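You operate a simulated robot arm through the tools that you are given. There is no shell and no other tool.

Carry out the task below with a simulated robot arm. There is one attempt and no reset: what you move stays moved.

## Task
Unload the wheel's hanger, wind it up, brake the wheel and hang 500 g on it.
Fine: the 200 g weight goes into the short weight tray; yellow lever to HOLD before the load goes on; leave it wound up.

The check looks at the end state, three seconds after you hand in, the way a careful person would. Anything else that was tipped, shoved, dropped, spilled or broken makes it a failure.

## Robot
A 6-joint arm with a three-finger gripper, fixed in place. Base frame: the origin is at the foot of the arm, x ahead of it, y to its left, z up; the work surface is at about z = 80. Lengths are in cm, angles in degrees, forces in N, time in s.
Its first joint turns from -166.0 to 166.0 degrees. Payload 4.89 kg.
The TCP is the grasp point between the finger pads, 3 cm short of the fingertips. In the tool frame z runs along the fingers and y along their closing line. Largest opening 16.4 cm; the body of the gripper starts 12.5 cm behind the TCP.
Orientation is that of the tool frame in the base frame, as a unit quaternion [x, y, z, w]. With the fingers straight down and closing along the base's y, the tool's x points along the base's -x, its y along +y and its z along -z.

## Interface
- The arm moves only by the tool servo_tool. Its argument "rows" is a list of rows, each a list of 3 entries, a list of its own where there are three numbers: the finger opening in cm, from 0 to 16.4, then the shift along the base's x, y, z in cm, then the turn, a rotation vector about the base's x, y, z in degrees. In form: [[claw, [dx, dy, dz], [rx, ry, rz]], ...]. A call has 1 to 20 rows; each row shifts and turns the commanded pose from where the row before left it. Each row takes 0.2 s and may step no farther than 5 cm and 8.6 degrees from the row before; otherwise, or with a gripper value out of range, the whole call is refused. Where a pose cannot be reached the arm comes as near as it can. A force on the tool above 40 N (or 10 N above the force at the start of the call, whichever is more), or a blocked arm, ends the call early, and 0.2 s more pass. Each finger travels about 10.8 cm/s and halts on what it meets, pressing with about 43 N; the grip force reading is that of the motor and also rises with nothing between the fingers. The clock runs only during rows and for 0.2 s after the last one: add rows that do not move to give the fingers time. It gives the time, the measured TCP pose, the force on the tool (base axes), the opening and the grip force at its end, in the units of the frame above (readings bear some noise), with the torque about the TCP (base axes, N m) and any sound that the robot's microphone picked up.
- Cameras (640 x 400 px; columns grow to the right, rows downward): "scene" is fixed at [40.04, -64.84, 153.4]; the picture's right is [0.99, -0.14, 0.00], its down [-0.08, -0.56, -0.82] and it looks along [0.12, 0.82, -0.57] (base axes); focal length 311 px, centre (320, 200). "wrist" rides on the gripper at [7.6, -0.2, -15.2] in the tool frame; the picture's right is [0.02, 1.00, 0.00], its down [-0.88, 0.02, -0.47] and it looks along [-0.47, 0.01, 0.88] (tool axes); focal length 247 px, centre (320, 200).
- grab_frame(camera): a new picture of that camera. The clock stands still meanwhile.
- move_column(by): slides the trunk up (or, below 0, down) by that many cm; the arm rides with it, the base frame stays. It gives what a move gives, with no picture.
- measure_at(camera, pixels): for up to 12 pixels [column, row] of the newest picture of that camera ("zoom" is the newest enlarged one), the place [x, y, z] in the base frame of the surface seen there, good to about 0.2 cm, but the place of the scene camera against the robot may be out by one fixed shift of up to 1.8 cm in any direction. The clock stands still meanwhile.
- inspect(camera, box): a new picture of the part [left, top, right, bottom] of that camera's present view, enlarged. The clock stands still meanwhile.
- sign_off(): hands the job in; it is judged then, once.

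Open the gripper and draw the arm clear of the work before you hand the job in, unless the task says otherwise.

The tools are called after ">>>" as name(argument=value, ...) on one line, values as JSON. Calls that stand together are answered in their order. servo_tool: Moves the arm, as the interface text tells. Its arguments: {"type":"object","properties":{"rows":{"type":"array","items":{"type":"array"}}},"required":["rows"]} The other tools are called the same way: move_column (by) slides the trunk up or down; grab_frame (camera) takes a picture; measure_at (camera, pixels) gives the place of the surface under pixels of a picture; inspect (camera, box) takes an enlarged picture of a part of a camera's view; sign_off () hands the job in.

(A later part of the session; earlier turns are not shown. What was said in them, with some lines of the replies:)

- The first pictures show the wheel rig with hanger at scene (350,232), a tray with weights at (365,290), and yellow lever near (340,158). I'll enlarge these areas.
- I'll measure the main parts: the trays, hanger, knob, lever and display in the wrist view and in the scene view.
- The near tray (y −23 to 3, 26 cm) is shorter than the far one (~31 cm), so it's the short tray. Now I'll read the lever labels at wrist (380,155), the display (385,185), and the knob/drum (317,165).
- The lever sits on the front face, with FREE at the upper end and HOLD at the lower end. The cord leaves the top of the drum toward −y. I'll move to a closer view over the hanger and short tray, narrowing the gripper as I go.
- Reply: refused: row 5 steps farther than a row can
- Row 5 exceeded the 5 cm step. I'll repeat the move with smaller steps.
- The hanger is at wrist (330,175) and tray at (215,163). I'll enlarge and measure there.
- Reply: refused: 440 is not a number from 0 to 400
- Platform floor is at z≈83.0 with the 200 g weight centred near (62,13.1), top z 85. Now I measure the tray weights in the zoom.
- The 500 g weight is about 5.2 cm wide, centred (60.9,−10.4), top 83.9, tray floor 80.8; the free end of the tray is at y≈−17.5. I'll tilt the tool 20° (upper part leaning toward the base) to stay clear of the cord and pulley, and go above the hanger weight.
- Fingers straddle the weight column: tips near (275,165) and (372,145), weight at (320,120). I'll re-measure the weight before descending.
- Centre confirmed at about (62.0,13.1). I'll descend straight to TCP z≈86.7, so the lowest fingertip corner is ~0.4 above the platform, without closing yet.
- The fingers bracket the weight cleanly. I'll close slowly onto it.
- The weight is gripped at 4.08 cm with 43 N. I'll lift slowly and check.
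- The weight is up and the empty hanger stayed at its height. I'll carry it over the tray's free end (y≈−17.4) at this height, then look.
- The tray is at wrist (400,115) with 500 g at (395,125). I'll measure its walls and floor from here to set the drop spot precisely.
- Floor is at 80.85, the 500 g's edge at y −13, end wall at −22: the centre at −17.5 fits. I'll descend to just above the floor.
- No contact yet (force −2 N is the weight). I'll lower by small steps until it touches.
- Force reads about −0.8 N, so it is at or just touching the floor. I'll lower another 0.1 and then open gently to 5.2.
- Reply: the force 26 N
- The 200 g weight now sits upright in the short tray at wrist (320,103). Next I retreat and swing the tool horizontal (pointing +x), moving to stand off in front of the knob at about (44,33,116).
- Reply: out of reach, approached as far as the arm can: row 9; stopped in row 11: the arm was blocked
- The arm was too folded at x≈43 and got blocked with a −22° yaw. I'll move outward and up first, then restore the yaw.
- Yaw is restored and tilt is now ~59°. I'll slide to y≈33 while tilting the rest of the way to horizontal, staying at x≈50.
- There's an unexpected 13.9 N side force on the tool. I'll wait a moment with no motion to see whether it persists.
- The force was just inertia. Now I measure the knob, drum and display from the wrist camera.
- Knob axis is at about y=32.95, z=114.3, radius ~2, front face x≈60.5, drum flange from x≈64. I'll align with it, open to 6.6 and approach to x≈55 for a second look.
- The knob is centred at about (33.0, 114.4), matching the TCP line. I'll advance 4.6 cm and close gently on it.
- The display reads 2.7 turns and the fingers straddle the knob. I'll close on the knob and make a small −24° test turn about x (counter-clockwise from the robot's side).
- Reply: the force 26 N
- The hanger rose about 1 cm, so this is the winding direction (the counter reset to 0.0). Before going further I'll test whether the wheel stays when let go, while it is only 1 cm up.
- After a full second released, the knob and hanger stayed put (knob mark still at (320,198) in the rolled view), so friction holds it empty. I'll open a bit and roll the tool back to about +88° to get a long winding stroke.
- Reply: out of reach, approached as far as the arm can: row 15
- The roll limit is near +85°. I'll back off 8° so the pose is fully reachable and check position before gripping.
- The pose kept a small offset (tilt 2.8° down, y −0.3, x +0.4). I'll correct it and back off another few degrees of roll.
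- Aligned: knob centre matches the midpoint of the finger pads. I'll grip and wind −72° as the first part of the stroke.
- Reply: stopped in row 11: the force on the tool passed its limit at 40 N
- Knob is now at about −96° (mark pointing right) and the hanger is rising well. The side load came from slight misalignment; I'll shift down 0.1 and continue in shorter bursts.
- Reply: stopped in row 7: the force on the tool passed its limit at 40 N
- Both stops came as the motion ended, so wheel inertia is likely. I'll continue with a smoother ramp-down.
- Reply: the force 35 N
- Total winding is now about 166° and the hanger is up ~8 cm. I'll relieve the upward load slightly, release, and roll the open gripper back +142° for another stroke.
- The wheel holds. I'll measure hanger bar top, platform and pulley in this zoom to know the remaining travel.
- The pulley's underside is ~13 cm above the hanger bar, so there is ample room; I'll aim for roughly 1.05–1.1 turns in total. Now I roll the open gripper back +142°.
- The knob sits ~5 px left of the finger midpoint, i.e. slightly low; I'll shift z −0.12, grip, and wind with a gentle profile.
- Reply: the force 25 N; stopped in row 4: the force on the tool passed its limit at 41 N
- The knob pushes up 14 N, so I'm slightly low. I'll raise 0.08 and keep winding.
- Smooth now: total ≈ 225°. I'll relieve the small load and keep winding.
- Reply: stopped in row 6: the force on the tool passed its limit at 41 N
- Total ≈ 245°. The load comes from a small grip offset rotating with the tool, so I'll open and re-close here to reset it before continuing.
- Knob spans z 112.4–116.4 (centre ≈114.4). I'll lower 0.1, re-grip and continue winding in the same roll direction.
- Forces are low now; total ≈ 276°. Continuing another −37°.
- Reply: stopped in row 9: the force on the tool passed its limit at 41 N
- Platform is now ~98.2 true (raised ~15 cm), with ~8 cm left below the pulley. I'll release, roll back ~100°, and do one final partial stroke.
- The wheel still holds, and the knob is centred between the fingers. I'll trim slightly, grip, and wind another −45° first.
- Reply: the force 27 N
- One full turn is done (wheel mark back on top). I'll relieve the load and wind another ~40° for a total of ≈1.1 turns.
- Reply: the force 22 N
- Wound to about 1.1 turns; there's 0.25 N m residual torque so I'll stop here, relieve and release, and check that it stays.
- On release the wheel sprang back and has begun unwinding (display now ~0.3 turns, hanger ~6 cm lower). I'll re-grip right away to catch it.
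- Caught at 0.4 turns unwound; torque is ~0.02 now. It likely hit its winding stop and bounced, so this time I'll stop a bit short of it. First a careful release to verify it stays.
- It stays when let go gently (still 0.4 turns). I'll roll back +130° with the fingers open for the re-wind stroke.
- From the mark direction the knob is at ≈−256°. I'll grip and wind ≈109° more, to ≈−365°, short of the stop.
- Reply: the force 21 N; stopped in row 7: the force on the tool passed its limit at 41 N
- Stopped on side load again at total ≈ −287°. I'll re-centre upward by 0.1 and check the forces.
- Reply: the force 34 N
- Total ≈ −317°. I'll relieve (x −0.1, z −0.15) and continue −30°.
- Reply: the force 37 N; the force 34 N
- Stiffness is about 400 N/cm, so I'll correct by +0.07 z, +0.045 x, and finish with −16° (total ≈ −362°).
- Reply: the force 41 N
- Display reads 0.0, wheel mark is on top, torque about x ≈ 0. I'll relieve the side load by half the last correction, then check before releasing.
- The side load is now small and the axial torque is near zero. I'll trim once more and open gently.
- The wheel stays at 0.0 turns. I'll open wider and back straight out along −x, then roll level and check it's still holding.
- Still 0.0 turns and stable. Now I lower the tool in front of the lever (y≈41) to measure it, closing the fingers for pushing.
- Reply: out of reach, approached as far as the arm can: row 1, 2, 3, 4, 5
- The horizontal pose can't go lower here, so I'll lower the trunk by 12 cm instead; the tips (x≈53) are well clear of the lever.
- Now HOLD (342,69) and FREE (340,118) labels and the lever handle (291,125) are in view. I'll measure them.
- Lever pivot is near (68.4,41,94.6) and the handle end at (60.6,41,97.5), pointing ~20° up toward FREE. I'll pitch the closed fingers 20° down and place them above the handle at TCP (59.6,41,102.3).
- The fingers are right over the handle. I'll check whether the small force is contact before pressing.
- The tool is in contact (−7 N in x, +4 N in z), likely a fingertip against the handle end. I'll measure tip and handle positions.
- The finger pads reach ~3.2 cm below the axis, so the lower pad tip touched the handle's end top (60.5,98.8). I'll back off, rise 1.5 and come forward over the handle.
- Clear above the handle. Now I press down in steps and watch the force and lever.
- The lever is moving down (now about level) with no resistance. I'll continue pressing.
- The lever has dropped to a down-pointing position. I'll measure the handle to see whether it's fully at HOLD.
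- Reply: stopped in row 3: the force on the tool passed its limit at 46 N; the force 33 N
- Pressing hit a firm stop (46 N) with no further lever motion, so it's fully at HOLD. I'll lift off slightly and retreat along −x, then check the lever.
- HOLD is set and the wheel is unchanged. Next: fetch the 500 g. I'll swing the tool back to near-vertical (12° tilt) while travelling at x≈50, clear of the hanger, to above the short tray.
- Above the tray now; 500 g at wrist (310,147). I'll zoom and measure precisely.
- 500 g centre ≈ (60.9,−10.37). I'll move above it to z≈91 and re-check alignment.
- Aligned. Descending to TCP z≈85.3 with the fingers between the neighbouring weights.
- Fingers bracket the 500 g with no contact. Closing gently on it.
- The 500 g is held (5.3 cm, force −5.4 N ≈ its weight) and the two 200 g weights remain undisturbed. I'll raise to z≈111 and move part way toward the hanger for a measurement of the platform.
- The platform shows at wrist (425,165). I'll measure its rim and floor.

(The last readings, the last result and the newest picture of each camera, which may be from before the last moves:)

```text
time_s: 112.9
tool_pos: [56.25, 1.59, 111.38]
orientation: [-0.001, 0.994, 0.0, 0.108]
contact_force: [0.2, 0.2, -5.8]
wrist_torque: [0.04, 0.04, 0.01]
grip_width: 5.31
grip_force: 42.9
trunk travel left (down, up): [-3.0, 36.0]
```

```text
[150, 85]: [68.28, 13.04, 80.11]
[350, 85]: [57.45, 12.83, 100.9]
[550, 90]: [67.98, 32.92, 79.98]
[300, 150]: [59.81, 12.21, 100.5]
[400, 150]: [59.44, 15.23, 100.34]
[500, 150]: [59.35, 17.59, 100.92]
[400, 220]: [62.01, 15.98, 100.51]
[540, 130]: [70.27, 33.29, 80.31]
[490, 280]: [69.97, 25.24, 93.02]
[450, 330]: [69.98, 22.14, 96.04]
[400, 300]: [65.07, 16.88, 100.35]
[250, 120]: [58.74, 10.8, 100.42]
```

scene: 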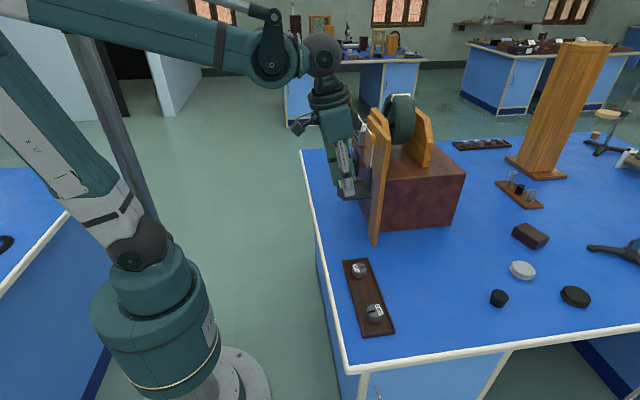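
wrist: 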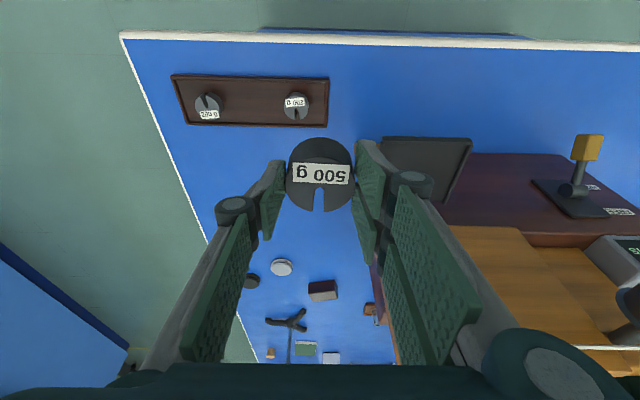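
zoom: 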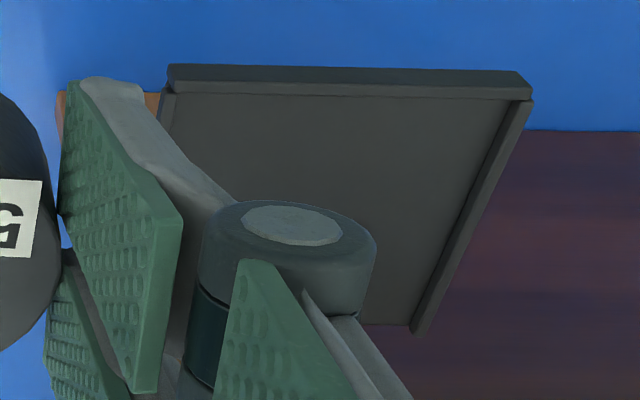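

Platform floor is z≈100.45, x 57.5–65.6, y 8.2–17.7. I'll move over its centre (TCP 61.05, 13.0) at z≈108.5.

>>> servo_tool(rows=[[4.5, [1, 3, 0], [0, 0, 0]], [4.5, [1, 3, 0], [0, 0, 0]], [4.5, [1.2, 3, -0.5], [0, 0, 0]], [4.5, [1.6, 2.4, -1], [0, 0, 0]], [4.5, [0, 0, -1.2], [0, 0, 0]], [4.5, [0, 0, 0], [0, 0, 0]], [4.5, [0, 0, 0], [0, 0, 0]]])

>>> grab_frame(camera="wrist")

>>> inspect(camera="scene", box=[290, 60, 430, 250])

```text
time_s: 114.5
tool_pos: [61.04, 12.91, 108.81]
orientation: [-0.001, 0.994, 0.0, 0.108]
contact_force: [-0.7, 0.4, -4.7]
wrist_torque: [0.0, 0.07, 0.0]
grip_width: 5.32
grip_force: 42.8
trunk travel left (down, up): [-3.0, 36.0]
```

```text
taken
```

wrist: 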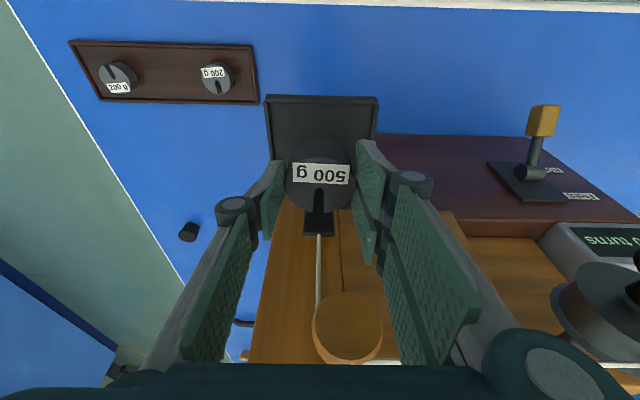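

```text
2.11 times, centred on (360, 155) of scene
```

zoom: 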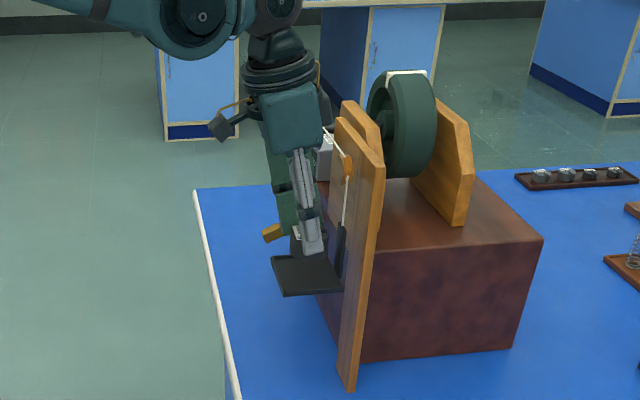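

The weight is centred over the platform (wrist (320,175) vs platform (322,135)), lever still at HOLD. Descending to just above the floor.

>>> servo_tool(rows=[[4.5, [0, 0.05, -1.2], [0, 0, 0]], [4.5, [0, 0, -1.0], [0, 0, 0]], [4.5, [0, 0, -0.8], [0, 0, 0]], [4.5, [0, 0, -0.5], [0, 0, 0]], [4.5, [0, 0, -0.2], [0, 0, 0]], [4.5, [0, 0, 0], [0, 0, 0]]])

>>> grab_frame(camera="wrist")

>>> inspect(camera="scene", box=[320, 140, 400, 220])

```text
time_s: 115.9
tool_pos: [61.16, 13.07, 105.12]
orientation: [-0.001, 0.994, 0.001, 0.108]
contact_force: [-0.4, -0.3, -4.7]
wrist_torque: [0.01, 0.04, 0.05]
grip_width: 5.28
grip_force: 42.7
trunk travel left (down, up): [-3.0, 36.0]
```

```text
taken
```

wrist: 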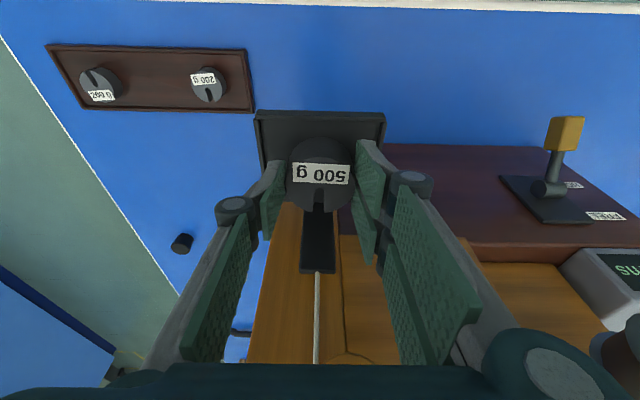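

```text
5.00 times, centred on (360, 180) of scene
```

zoom: 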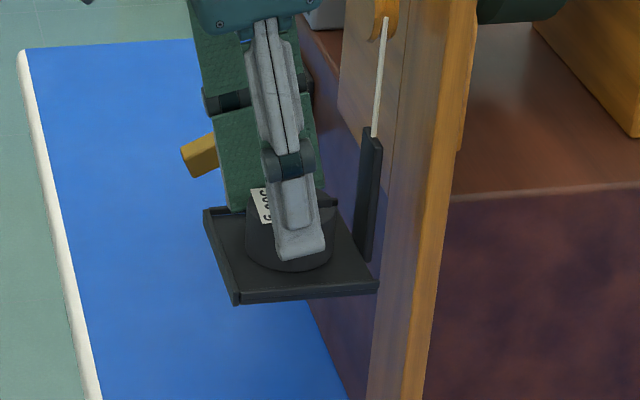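

Just above the floor with no contact yet (−4.7 N is the weight). I'll creep down in 0.1 cm steps until the load transfers.

>>> servo_tool(rows=[[4.5, [0, 0, -0.1], [0, 0, 0]], [4.5, [0, 0, 0], [0, 0, 0]]])

>>> servo_tool(rows=[[4.5, [0, 0, -0.08], [0, 0, 0]], [4.5, [0, 0, 0], [0, 0, 0]]])

```text
time_s: 116.5
tool_pos: [61.12, 13.09, 105.06]
orientation: [-0.001, 0.994, 0.0, 0.108]
contact_force: [0.1, 0.0, -3.2]
wrist_torque: [-0.1, 0.02, 0.04]
grip_width: 5.29
grip_force: 43.4
trunk travel left (down, up): [-3.0, 36.0]
```

```text
time_s: 117.1
tool_pos: [61.11, 13.15, 105.0]
orientation: [-0.001, 0.994, 0.0, 0.108]
contact_force: [1.6, 0.8, -2.3]
wrist_torque: [-0.06, -0.01, -0.02]
grip_width: 5.29
grip_force: 42.8
trunk travel left (down, up): [-3.0, 36.0]
```

The load is transferring (−2.3 N). One more 0.05 cm step, then open slowly.

>>> servo_tool(rows=[[4.5, [0, 0, -0.05], [0, 0, 0]], [4.5, [0, 0, 0], [0, 0, 0]]])

```text
time_s: 117.7
tool_pos: [61.19, 13.15, 104.83]
orientation: [-0.001, 0.994, 0.001, 0.108]
contact_force: [0.9, 2.0, -2.4]
wrist_torque: [-0.01, 0.0, -0.02]
grip_width: 5.31
grip_force: 43.0
trunk travel left (down, up): [-3.0, 36.0]
```

Force unchanged at −2.4 N; I'll look closely to see if the weight is flat on the platform.

>>> inspect(camera="scene", box=[325, 155, 385, 215])

>>> inspect(camera="wrist", box=[240, 90, 400, 220])

>>> measure_at(camera="zoom", pixels=[[310, 120], [100, 100], [500, 100], [320, 230], [200, 250], [420, 250], [320, 190]])

```text
6.67 times, centred on (355, 185) of scene
```

zoom: 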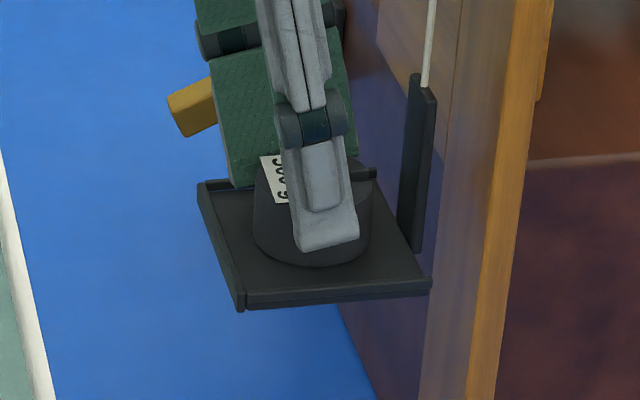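

```text
3.08 times, centred on (320, 155) of wrist
```

zoom: 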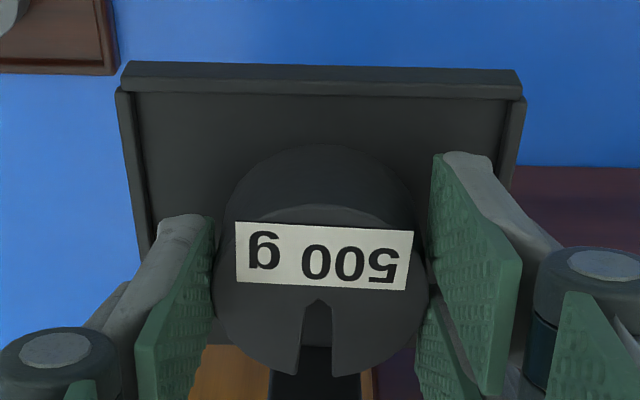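

```text
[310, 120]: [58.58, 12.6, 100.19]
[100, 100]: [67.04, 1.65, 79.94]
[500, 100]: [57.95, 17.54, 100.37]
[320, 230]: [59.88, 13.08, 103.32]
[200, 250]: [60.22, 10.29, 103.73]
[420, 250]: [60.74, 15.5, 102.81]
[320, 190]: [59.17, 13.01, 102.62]
```

Weight top reads ~103.3 and floor ~100.2, i.e. in contact. I'll wait a moment and check whether the hanger or wheel is creeping.

>>> servo_tool(rows=[[4.5, [0, 0, 0], [0, 0, 0]], [4.5, [0, 0, 0], [0, 0, 0]], [4.5, [0, 0, 0], [0, 0, 0]]])

>>> inspect(camera="scene", box=[325, 85, 425, 215])

>>> inspect(camera="wrist", box=[480, 90, 640, 260])

```text
time_s: 118.5
tool_pos: [61.15, 13.09, 104.81]
orientation: [-0.001, 0.994, 0.0, 0.108]
contact_force: [0.5, 1.1, -2.3]
wrist_torque: [-0.06, 0.04, -0.01]
grip_width: 5.27
grip_force: 43.1
trunk travel left (down, up): [-3.0, 36.0]
```

```text
3.08 times, centred on (375, 150) of scene
```

zoom: 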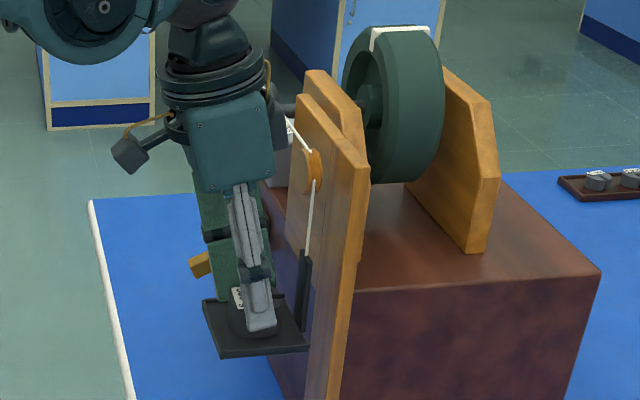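

```text
2.35 times, centred on (560, 175) of wrist
```

zoom: 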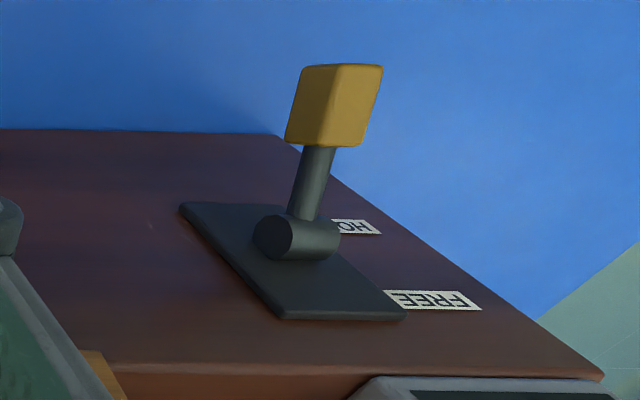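

Everything is steady; the cord is just slightly compliant. I'll lower another 0.12 cm to transfer the rest of the load.

>>> servo_tool(rows=[[4.5, [0, 0, -0.06], [0, 0, 0]], [4.5, [0, 0, -0.06], [0, 0, 0]], [4.5, [0, 0, 0], [0, 0, 0]]])

```text
time_s: 119.3
tool_pos: [61.16, 12.98, 104.78]
orientation: [-0.001, 0.994, 0.0, 0.107]
contact_force: [0.1, 1.0, -0.4]
wrist_torque: [-0.13, 0.03, -0.03]
grip_width: 5.25
grip_force: 43.1
trunk travel left (down, up): [-3.0, 36.0]
```

Load is fully on the hanger now (−0.4 N). Opening slowly to 6.1.

>>> servo_tool(rows=[[5.4, [0, 0, 0], [0, 0, 0]], [5.6, [0, 0, 0], [0, 0, 0]], [5.9, [0, 0, 0], [0, 0, 0]], [6.1, [0, 0, 0], [0, 0, 0]], [6.1, [0, 0, 0], [0, 0, 0]]])

>>> inspect(camera="wrist", box=[240, 90, 400, 220])

>>> inspect(camera="scene", box=[325, 85, 425, 215])

```text
time_s: 120.5
tool_pos: [61.1, 13.04, 104.72]
orientation: [0.0, 0.994, 0.0, 0.108]
contact_force: [0.3, -0.2, 0.2]
wrist_torque: [0.02, 0.02, -0.02]
grip_width: 6.09
grip_force: 0.2
trunk travel left (down, up): [-3.0, 36.0]
```

```text
3.08 times, centred on (320, 155) of wrist
```

zoom: 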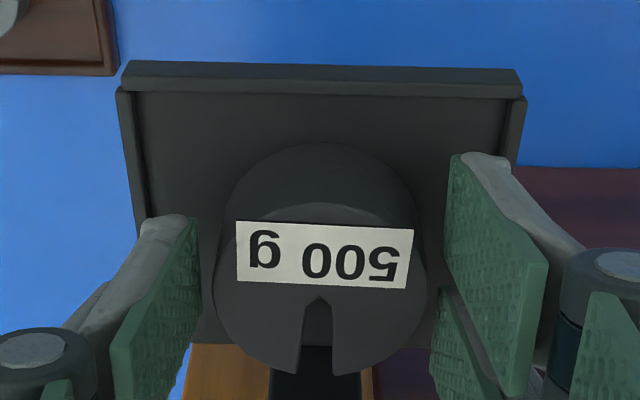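

```text
3.08 times, centred on (375, 150) of scene
```

zoom: 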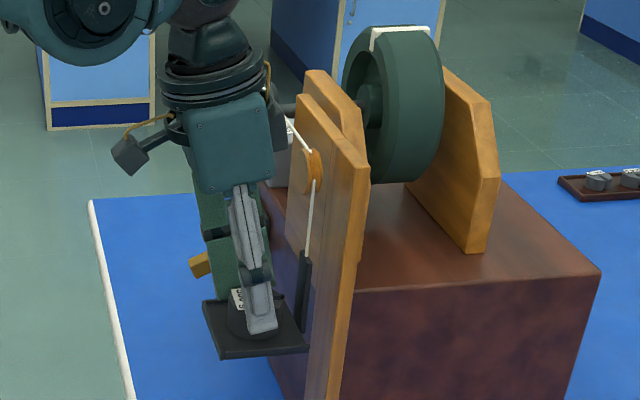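

The weight rests on the platform and the wheel is still. I'll withdraw along the tool axis, then check.

>>> servo_tool(rows=[[6.1, [-0.1, 0, 0.49], [0, 0, 0]], [6.1, [-0.21, 0, 0.98], [0, 0, 0]], [6.1, [-0.31, 0, 1.47], [0, 0, 0]], [6.1, [-0.42, 0, 1.96], [0, 0, 0]], [6.1, [-0.62, 0, 2.9], [0, 0, 0]], [6.1, [-2, 0, 3], [0, 0, 0]], [6.1, [-3.5, 0, 2], [0, 0, 0]], [6.1, [-3.5, 0, 0], [0, 0, 0]], [6.1, [0, 0, 0], [0, 0, 0]]])

>>> grab_frame(camera="wrist")

>>> grab_frame(camera="scene")

```text
time_s: 122.5
tool_pos: [50.45, 13.1, 117.67]
orientation: [0.0, 0.994, 0.0, 0.107]
contact_force: [0.4, 0.4, -0.7]
wrist_torque: [-0.02, 0.08, 0.01]
grip_width: 6.09
grip_force: 0.1
trunk travel left (down, up): [-3.0, 36.0]
```

```text
taken
```

wrist: 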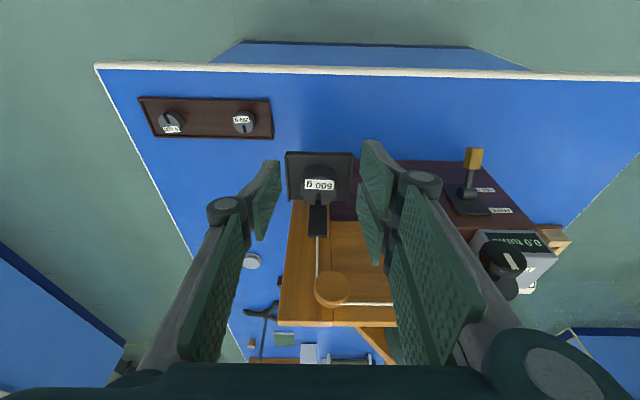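

```text
taken
```

scene: 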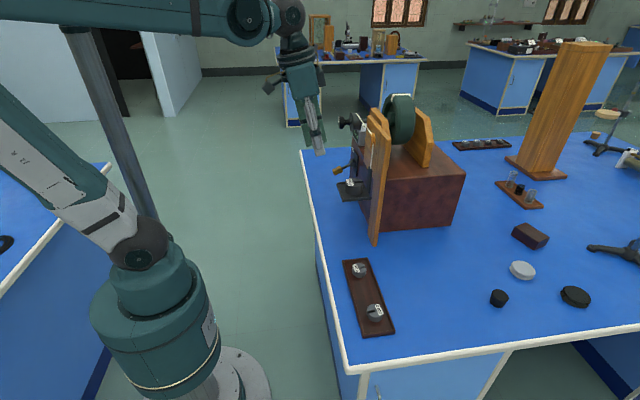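

The arm is clear: 500 g sits on the hanger, display 0.0 turns. I'll verify details by zooming on the rig, tray and display, and let a bit more time pass.

>>> servo_tool(rows=[[8, [-1, 0, 1], [0, 0, 0]], [8, [0, 0, 0], [0, 0, 0]], [8, [0, 0, 0], [0, 0, 0]], [8, [0, 0, 0], [0, 0, 0]], [8, [0, 0, 0], [0, 0, 0]], [8, [0, 0, 0], [0, 0, 0]], [8, [0, 0, 0], [0, 0, 0]], [8, [0, 0, 0], [0, 0, 0]], [8, [0, 0, 0], [0, 0, 0]], [8, [0, 0, 0], [0, 0, 0]]])

>>> inspect(camera="scene", box=[320, 80, 440, 220])

>>> inspect(camera="scene", box=[320, 240, 420, 350])

>>> inspect(camera="wrist", box=[270, 130, 570, 310])

```text
time_s: 124.7
tool_pos: [49.34, 13.05, 118.45]
orientation: [0.0, 0.994, 0.001, 0.108]
contact_force: [-0.5, -0.6, 0.9]
wrist_torque: [-0.01, 0.02, 0.0]
grip_width: 8.02
grip_force: 0.0
trunk travel left (down, up): [-3.0, 36.0]
```

```text
2.86 times, centred on (380, 150) of scene
```

zoom: 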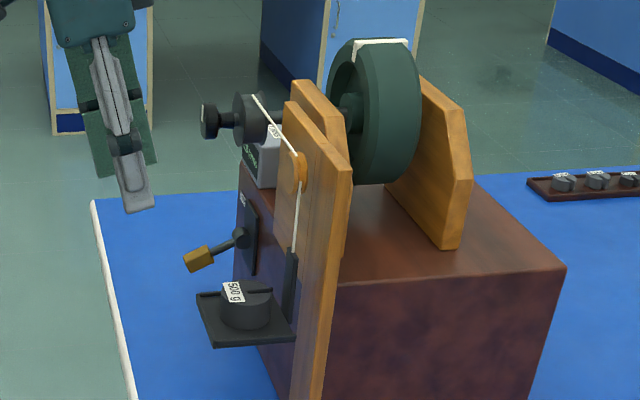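

```text
3.64 times, centred on (370, 295) of scene
```

zoom: 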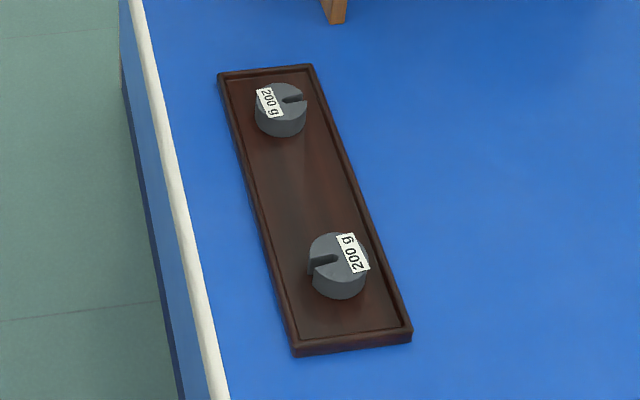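

```text
2.13 times, centred on (420, 220) of wrist
```

zoom: 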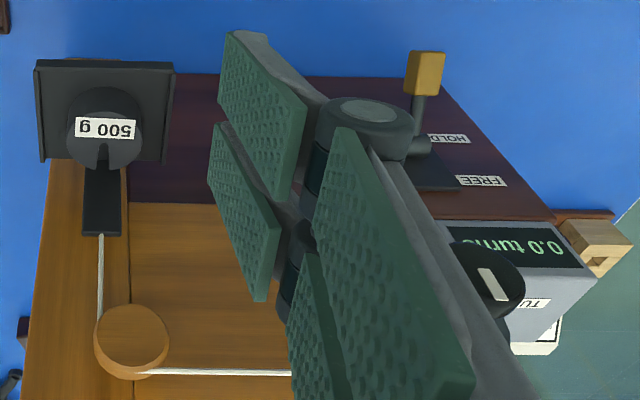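

All is stable: 500 g on the raised hanger, lever at HOLD, display 0.0, and both 200 g weights upright in the short tray. I'll draw the arm further up and away, then hand in.

>>> servo_tool(rows=[[8, [-0.5, -2, 4], [0, 0, 0]], [8, [-0.5, -3, 3.5], [0, 0, 0]], [8, [0, -3, 3.5], [0, 0, 0]], [8, [0, -3, 2], [0, 0, 0]], [8, [0, 0, 0], [0, 0, 0]], [8, [0, 0, 0], [0, 0, 0]]])

>>> grab_frame(camera="scene")

>>> inspect(camera="scene", box=[320, 80, 440, 220])

```text
time_s: 126.1
tool_pos: [48.52, 2.07, 131.5]
orientation: [-0.002, 0.994, -0.001, 0.108]
contact_force: [-0.1, -0.3, 0.3]
wrist_torque: [-0.04, -0.02, 0.0]
grip_width: 8.0
grip_force: 0.1
trunk travel left (down, up): [-3.0, 36.0]
```

```text
taken
```

scene: 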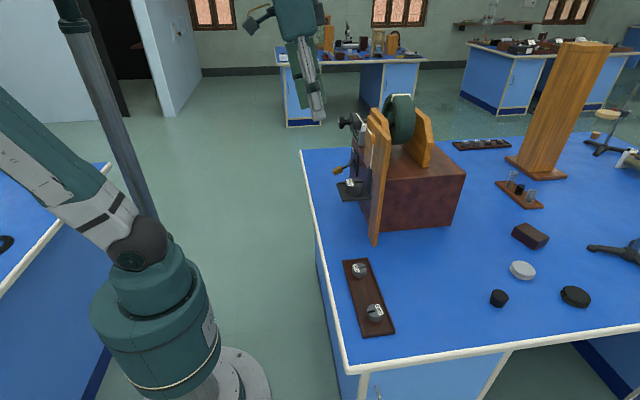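

```text
2.86 times, centred on (380, 150) of scene
```

zoom: 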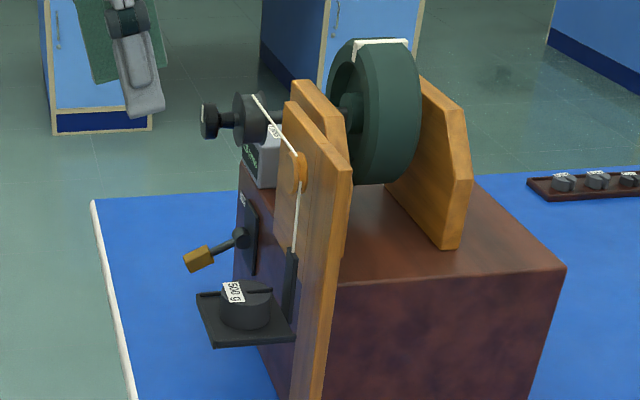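

The final pictures show the hanger wound up and holding 500 g, the lever at HOLD, the 200 g weight in the short tray, and the arm clear with the gripper open. Handing in.

>>> sign_off()

```text
The job is handed in.
```

The job is handed in: the hanger is wound up, the brake is on, and 500 g is hanging on it. I haven't seen the check's verdict.

- **Unloading:** the 200 g weight that was on the hanger is upright in the short tray. I took the near tray as the short one: it is about 26 cm long, and the far one is about 31 cm.
- **Winding:** the wheel is wound about one full turn, which raised the platform about 17.5 cm. On an earlier try I wound slightly further, apparently into a stop. It sprang back and unwound 0.4 turns before I caught it, so I rewound it and stopped short of that point.
- **Brake and load:** the yellow lever went to HOLD before the 500 g went on.
- **State at hand-in:** about six seconds after loading, the hanger and wheel had not moved. The display, last read about two seconds before hand-in, showed 0.0 turns.

Nothing else on the bench looked disturbed in the last pictures. The arm is drawn clear with the gripper open.
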